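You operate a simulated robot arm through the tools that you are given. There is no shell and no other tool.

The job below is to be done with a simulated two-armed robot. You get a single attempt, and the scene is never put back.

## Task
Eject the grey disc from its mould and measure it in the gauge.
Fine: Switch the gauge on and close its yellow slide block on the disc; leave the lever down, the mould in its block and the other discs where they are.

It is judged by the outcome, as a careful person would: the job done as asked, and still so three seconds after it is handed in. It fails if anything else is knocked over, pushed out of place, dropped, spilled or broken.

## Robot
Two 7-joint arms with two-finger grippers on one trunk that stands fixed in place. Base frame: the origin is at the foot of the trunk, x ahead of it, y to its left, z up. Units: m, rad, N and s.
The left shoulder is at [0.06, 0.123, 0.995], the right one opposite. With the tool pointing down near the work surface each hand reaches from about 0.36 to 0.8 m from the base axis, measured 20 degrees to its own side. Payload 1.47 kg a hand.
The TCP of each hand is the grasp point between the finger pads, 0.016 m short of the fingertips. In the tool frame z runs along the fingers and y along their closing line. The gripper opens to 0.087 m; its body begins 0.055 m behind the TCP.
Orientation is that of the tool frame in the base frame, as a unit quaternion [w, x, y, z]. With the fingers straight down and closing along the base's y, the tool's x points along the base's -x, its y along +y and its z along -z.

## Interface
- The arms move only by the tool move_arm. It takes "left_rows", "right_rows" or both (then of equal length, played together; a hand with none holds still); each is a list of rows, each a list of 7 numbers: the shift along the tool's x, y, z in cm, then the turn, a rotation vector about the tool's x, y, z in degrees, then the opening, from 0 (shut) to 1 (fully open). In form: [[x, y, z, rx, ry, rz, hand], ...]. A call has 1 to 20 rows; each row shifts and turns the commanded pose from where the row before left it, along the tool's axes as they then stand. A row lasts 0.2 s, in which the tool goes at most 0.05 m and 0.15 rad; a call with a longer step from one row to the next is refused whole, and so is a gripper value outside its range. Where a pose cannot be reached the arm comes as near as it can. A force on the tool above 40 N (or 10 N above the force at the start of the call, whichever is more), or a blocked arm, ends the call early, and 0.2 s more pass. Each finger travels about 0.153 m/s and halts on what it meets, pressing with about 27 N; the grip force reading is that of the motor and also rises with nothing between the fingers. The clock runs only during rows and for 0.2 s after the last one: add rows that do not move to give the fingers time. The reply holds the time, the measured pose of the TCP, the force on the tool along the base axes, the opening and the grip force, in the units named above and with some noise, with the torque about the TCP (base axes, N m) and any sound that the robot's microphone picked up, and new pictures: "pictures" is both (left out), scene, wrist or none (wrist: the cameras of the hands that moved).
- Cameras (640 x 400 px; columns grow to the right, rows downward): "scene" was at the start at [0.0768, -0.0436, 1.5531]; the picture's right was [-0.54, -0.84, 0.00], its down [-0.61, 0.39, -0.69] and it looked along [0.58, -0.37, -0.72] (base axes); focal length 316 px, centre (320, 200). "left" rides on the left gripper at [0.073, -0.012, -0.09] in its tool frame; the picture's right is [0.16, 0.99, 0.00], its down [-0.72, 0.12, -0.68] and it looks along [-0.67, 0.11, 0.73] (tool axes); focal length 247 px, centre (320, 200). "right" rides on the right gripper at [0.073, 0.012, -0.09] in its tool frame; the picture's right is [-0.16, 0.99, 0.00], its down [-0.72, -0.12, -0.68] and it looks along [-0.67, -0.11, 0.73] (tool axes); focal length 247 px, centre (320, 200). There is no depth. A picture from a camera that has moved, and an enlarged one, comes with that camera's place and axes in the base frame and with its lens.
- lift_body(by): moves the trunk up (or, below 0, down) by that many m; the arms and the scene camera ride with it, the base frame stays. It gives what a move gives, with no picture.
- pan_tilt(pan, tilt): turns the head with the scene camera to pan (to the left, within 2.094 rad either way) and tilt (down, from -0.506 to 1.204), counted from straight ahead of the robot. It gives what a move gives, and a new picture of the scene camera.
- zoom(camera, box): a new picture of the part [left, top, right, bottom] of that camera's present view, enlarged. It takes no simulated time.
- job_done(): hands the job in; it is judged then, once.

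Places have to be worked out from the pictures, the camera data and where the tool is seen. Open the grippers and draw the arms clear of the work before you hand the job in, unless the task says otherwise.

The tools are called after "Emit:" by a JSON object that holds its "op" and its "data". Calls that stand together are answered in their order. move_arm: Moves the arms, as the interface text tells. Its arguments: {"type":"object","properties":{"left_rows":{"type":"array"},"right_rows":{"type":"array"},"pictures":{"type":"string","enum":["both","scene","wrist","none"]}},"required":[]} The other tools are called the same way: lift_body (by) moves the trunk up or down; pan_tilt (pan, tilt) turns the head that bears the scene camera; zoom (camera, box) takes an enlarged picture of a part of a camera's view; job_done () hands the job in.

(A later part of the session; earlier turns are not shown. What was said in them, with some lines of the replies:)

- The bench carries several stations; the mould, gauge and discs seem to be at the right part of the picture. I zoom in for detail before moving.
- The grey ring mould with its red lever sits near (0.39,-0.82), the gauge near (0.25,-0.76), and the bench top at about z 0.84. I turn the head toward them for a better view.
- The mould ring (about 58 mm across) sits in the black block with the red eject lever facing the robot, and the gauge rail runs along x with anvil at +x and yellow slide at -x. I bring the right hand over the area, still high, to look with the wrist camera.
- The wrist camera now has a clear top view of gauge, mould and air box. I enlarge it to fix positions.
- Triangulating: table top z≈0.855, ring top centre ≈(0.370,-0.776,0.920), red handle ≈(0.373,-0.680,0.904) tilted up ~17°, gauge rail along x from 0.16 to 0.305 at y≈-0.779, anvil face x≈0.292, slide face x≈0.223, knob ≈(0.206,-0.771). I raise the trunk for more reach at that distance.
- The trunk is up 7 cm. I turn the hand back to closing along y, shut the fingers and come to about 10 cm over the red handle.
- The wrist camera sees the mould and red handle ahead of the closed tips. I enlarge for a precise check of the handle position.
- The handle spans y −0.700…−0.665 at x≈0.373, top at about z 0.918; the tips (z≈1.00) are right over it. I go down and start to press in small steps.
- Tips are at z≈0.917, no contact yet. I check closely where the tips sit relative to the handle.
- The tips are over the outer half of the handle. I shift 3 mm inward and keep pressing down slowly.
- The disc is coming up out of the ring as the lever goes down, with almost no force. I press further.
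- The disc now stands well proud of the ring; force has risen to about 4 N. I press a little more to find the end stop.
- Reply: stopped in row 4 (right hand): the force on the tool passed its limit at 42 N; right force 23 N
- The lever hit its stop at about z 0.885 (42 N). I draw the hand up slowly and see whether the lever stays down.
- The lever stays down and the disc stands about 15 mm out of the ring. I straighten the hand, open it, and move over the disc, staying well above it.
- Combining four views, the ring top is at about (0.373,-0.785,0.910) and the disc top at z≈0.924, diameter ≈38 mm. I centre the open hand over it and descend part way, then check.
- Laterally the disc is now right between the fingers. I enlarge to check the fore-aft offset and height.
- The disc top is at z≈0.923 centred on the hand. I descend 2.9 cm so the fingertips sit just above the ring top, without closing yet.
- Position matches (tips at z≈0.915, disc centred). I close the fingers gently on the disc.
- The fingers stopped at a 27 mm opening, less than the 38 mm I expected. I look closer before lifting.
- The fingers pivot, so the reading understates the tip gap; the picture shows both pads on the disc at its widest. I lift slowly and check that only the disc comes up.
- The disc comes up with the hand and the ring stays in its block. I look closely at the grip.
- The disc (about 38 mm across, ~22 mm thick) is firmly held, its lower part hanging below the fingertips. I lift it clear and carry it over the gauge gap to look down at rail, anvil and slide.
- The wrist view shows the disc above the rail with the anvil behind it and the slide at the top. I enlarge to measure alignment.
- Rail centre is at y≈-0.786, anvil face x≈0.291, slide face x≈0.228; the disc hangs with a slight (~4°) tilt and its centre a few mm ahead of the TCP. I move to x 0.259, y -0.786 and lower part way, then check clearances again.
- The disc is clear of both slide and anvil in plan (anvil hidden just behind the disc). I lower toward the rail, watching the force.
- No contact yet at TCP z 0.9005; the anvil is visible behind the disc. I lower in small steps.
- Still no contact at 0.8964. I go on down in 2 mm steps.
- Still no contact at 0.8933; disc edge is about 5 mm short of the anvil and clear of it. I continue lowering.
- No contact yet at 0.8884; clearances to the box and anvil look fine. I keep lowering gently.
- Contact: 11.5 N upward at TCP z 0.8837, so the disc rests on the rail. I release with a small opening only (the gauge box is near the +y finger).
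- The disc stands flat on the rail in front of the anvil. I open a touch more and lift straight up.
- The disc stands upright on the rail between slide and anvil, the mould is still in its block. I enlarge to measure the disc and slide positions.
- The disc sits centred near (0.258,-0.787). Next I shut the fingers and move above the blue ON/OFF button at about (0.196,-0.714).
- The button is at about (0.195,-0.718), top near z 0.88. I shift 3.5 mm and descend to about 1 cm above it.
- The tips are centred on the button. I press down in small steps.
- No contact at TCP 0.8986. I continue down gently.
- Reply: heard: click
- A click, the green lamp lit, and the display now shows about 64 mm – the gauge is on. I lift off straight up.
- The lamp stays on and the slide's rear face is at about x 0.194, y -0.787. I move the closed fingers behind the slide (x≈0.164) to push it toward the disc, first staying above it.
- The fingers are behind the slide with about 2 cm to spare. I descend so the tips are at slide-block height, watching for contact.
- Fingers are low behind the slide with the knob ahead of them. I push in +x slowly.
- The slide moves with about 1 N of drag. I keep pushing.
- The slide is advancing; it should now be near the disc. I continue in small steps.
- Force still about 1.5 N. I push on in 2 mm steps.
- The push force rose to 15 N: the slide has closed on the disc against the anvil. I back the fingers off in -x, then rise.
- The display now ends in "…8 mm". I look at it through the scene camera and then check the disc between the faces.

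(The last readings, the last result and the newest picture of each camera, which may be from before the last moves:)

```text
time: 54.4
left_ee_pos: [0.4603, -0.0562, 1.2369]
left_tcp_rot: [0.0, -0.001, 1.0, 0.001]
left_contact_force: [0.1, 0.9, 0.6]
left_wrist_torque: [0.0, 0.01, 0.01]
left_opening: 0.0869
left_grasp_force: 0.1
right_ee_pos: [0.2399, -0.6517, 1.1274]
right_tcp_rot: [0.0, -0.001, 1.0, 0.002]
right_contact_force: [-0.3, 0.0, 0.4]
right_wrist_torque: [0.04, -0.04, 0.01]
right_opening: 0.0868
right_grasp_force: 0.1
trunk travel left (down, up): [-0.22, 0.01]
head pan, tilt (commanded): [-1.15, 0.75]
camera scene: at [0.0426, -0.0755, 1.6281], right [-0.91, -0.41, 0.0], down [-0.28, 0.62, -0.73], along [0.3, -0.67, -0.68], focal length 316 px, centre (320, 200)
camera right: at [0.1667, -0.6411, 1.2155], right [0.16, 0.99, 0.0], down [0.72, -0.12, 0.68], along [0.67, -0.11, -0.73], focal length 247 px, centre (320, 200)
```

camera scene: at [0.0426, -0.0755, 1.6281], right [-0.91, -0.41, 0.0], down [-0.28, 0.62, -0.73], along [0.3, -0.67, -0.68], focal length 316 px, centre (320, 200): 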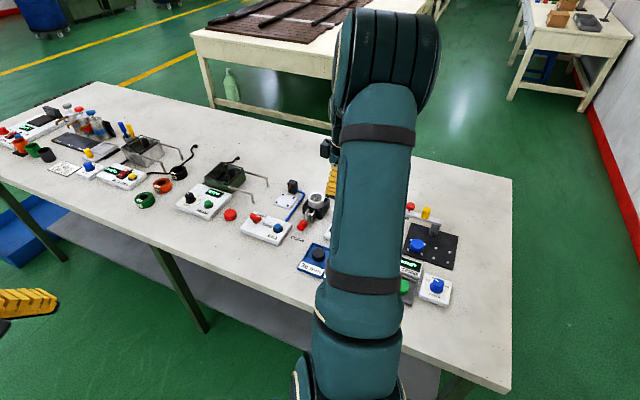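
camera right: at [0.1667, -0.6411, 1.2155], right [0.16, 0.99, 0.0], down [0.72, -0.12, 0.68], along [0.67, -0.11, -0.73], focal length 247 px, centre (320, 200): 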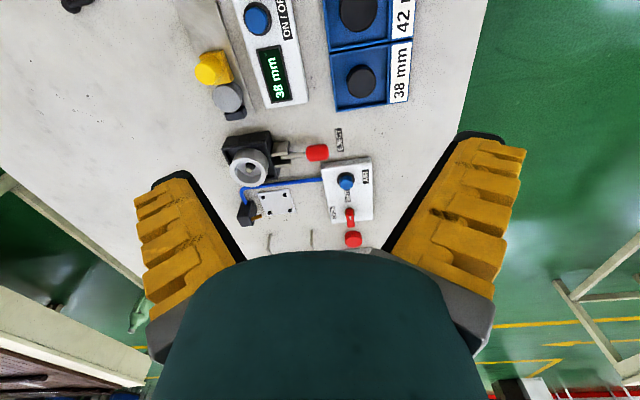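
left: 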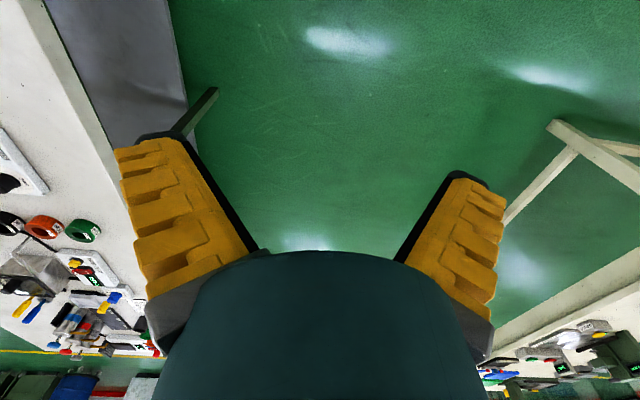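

The display reads 38 mm, lever is down and the mould is in its block. I check the slide/disc/anvil contact closely.

Emit:
{"op": "zoom", "data": {"camera": "right", "box": [160, 0, 340, 130]}}

Emit:
{"op": "zoom", "data": {"camera": "right", "box": [180, 40, 260, 130]}}

```text
3.08 times, centred on (250, 65) of right
camera zoom: at [0.1667, -0.6411, 1.2155], right [0.16, 0.99, 0.0], down [0.72, -0.12, 0.68], along [0.67, -0.11, -0.73], focal length 760 px, centre (535, 615)
```

zoom: 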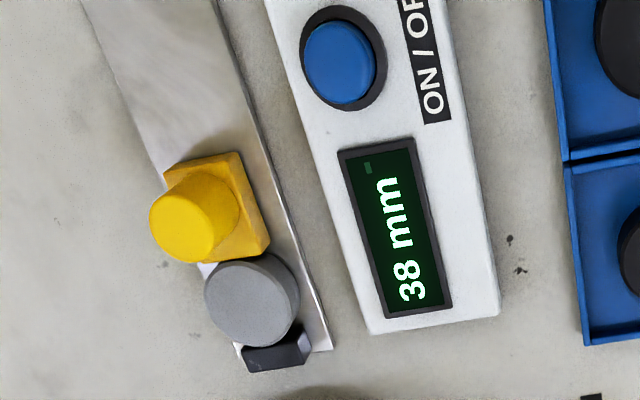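

```text
4.44 times, centred on (220, 85) of right
camera zoom: at [0.1667, -0.6411, 1.2155], right [0.16, 0.99, 0.0], down [0.72, -0.12, 0.68], along [0.67, -0.11, -0.73], focal length 1098 px, centre (764, 711)
```

zoom: 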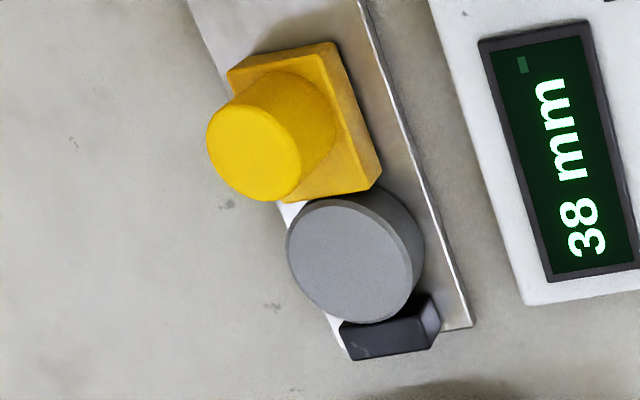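

The disc is clamped between slide and anvil, reading 38 mm. I draw the right arm well back off the bench.

Emit:
{"op": "move_arm", "data": {"right_rows": [[0, 2, -3, 0, 0, 0, 1], [-1, 4, -3, 0, 0, 0, 1], [-1, 4, -3, 0, 0, 0, 1], [-1, 4, -3, 0, 0, 0, 1], [-1, 4, -2, 0, 0, 0, 1], [-1, 4, 0, 0, 0, 0, 1], [-1, 4, 0, 0, 0, 0, 1], [0, 0, 0, 0, 0, 0, 1], [0, 0, 0, 0, 0, 0, 1]]}}

Emit:
{"op": "zoom", "data": {"camera": "scene", "box": [230, 150, 430, 275]}}

```text
refused: row 2 steps farther than a row can; nothing moved
```

```text
3.20 times, centred on (330, 212) of scene
camera zoom: at [0.0426, -0.0755, 1.6281], right [-0.91, -0.41, 0.0], down [-0.28, 0.62, -0.73], along [0.3, -0.67, -0.68], focal length 1011 px, centre (288, 160)
```

zoom: 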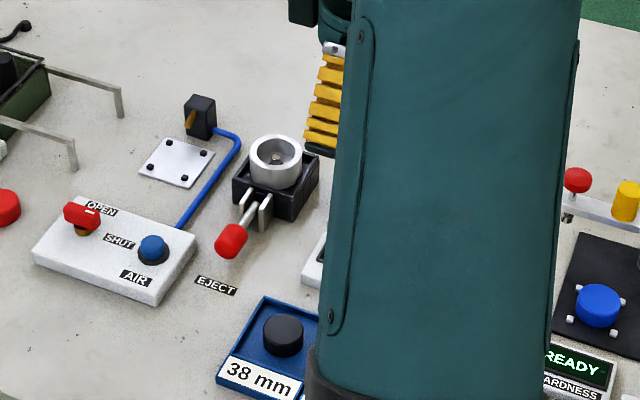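

That call was refused for too long a step; I repeat the withdrawal with shorter rows.

Emit:
{"op": "move_arm", "data": {"right_rows": [[0, 2, -2.5, 0, 0, 0, 1], [-0.5, 3, -2.5, 0, 0, 0, 1], [-1, 3, -2.5, 0, 0, 0, 1], [-1, 3, -2.5, 0, 0, 0, 1], [-1, 3, -1, 0, 0, 0, 1], [-1, 3, 0, 0, 0, 0, 1], [-1, 3, 0, 0, 0, 0, 1], [0, 3, 0, 0, 0, 0, 1], [0, 3, 0, 0, 0, 0, 1], [0, 0, 0, 0, 0, 0, 1]]}}

Emit:
{"op": "zoom", "data": {"camera": "scene", "box": [230, 150, 430, 275]}}

```text
time: 56.6
left_ee_pos: [0.4619, -0.0576, 1.2393]
left_tcp_rot: [-0.001, -0.001, 1.0, 0.0]
left_contact_force: [0.6, -0.3, -0.1]
left_wrist_torque: [0.03, -0.02, 0.01]
left_opening: 0.0869
left_grasp_force: 0.1
right_ee_pos: [0.2949, -0.3916, 1.2369]
right_tcp_rot: [0.001, 0.0, 1.0, 0.0]
right_contact_force: [0.8, 0.0, -0.6]
right_wrist_torque: [0.02, 0.0, 0.01]
right_opening: 0.0871
right_grasp_force: 0.1
trunk travel left (down, up): [-0.22, 0.01]
head pan, tilt (commanded): [-1.15, 0.75]
camera scene: at [0.0432, -0.0765, 1.628], right [-0.91, -0.41, 0.0], down [-0.28, 0.62, -0.73], along [0.3, -0.67, -0.68], focal length 316 px, centre (320, 200)
camera right: at [0.2214, -0.3809, 1.3254], right [0.16, 0.99, 0.0], down [0.72, -0.12, 0.68], along [0.67, -0.11, -0.73], focal length 247 px, centre (320, 200)
```

scene: 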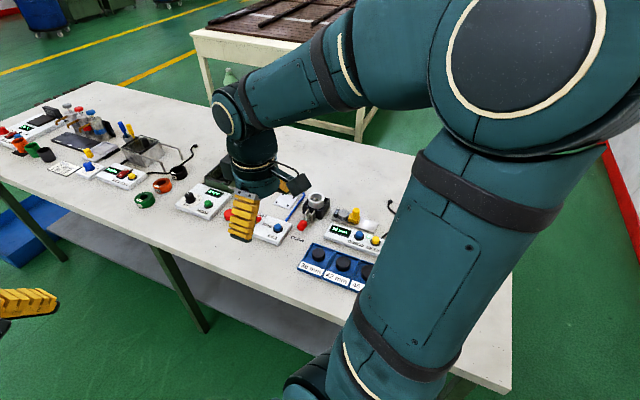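
right: 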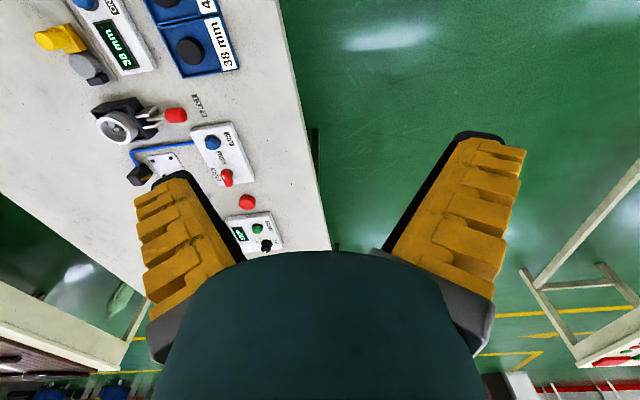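

```text
3.20 times, centred on (330, 212) of scene
camera zoom: at [0.0432, -0.0765, 1.628], right [-0.91, -0.41, 0.0], down [-0.28, 0.62, -0.73], along [0.3, -0.67, -0.68], focal length 1011 px, centre (288, 160)
```

zoom: 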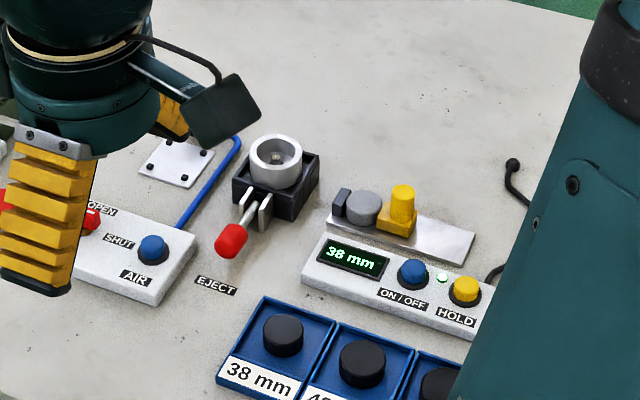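

The arm is clear: the disc is clamped in the gauge reading 38 mm, lamp on, lever down, mould in its block, and the other discs are untouched. I hand the job in.

Emit:
{"op": "job_done", "data": {}}

```text
The job is handed in.
```

The grey disc is out of its mould and clamped in the gauge, which is on and reads 38 mm. I've handed the job in, but the reply gave no verdict.

- **Eject:** I pressed the lever down to its stop and it stayed there. The mould is still in its block.
- **Gauge:** I set the disc on the rail, switched the gauge on (it clicked and the green lamp lit) and pushed the yellow slide block until the disc was tight against the fixed stop.
- **Rest of the bench:** The other discs were not touched, and nothing else I could see had moved. Both grippers are open and the arms are clear of the work.
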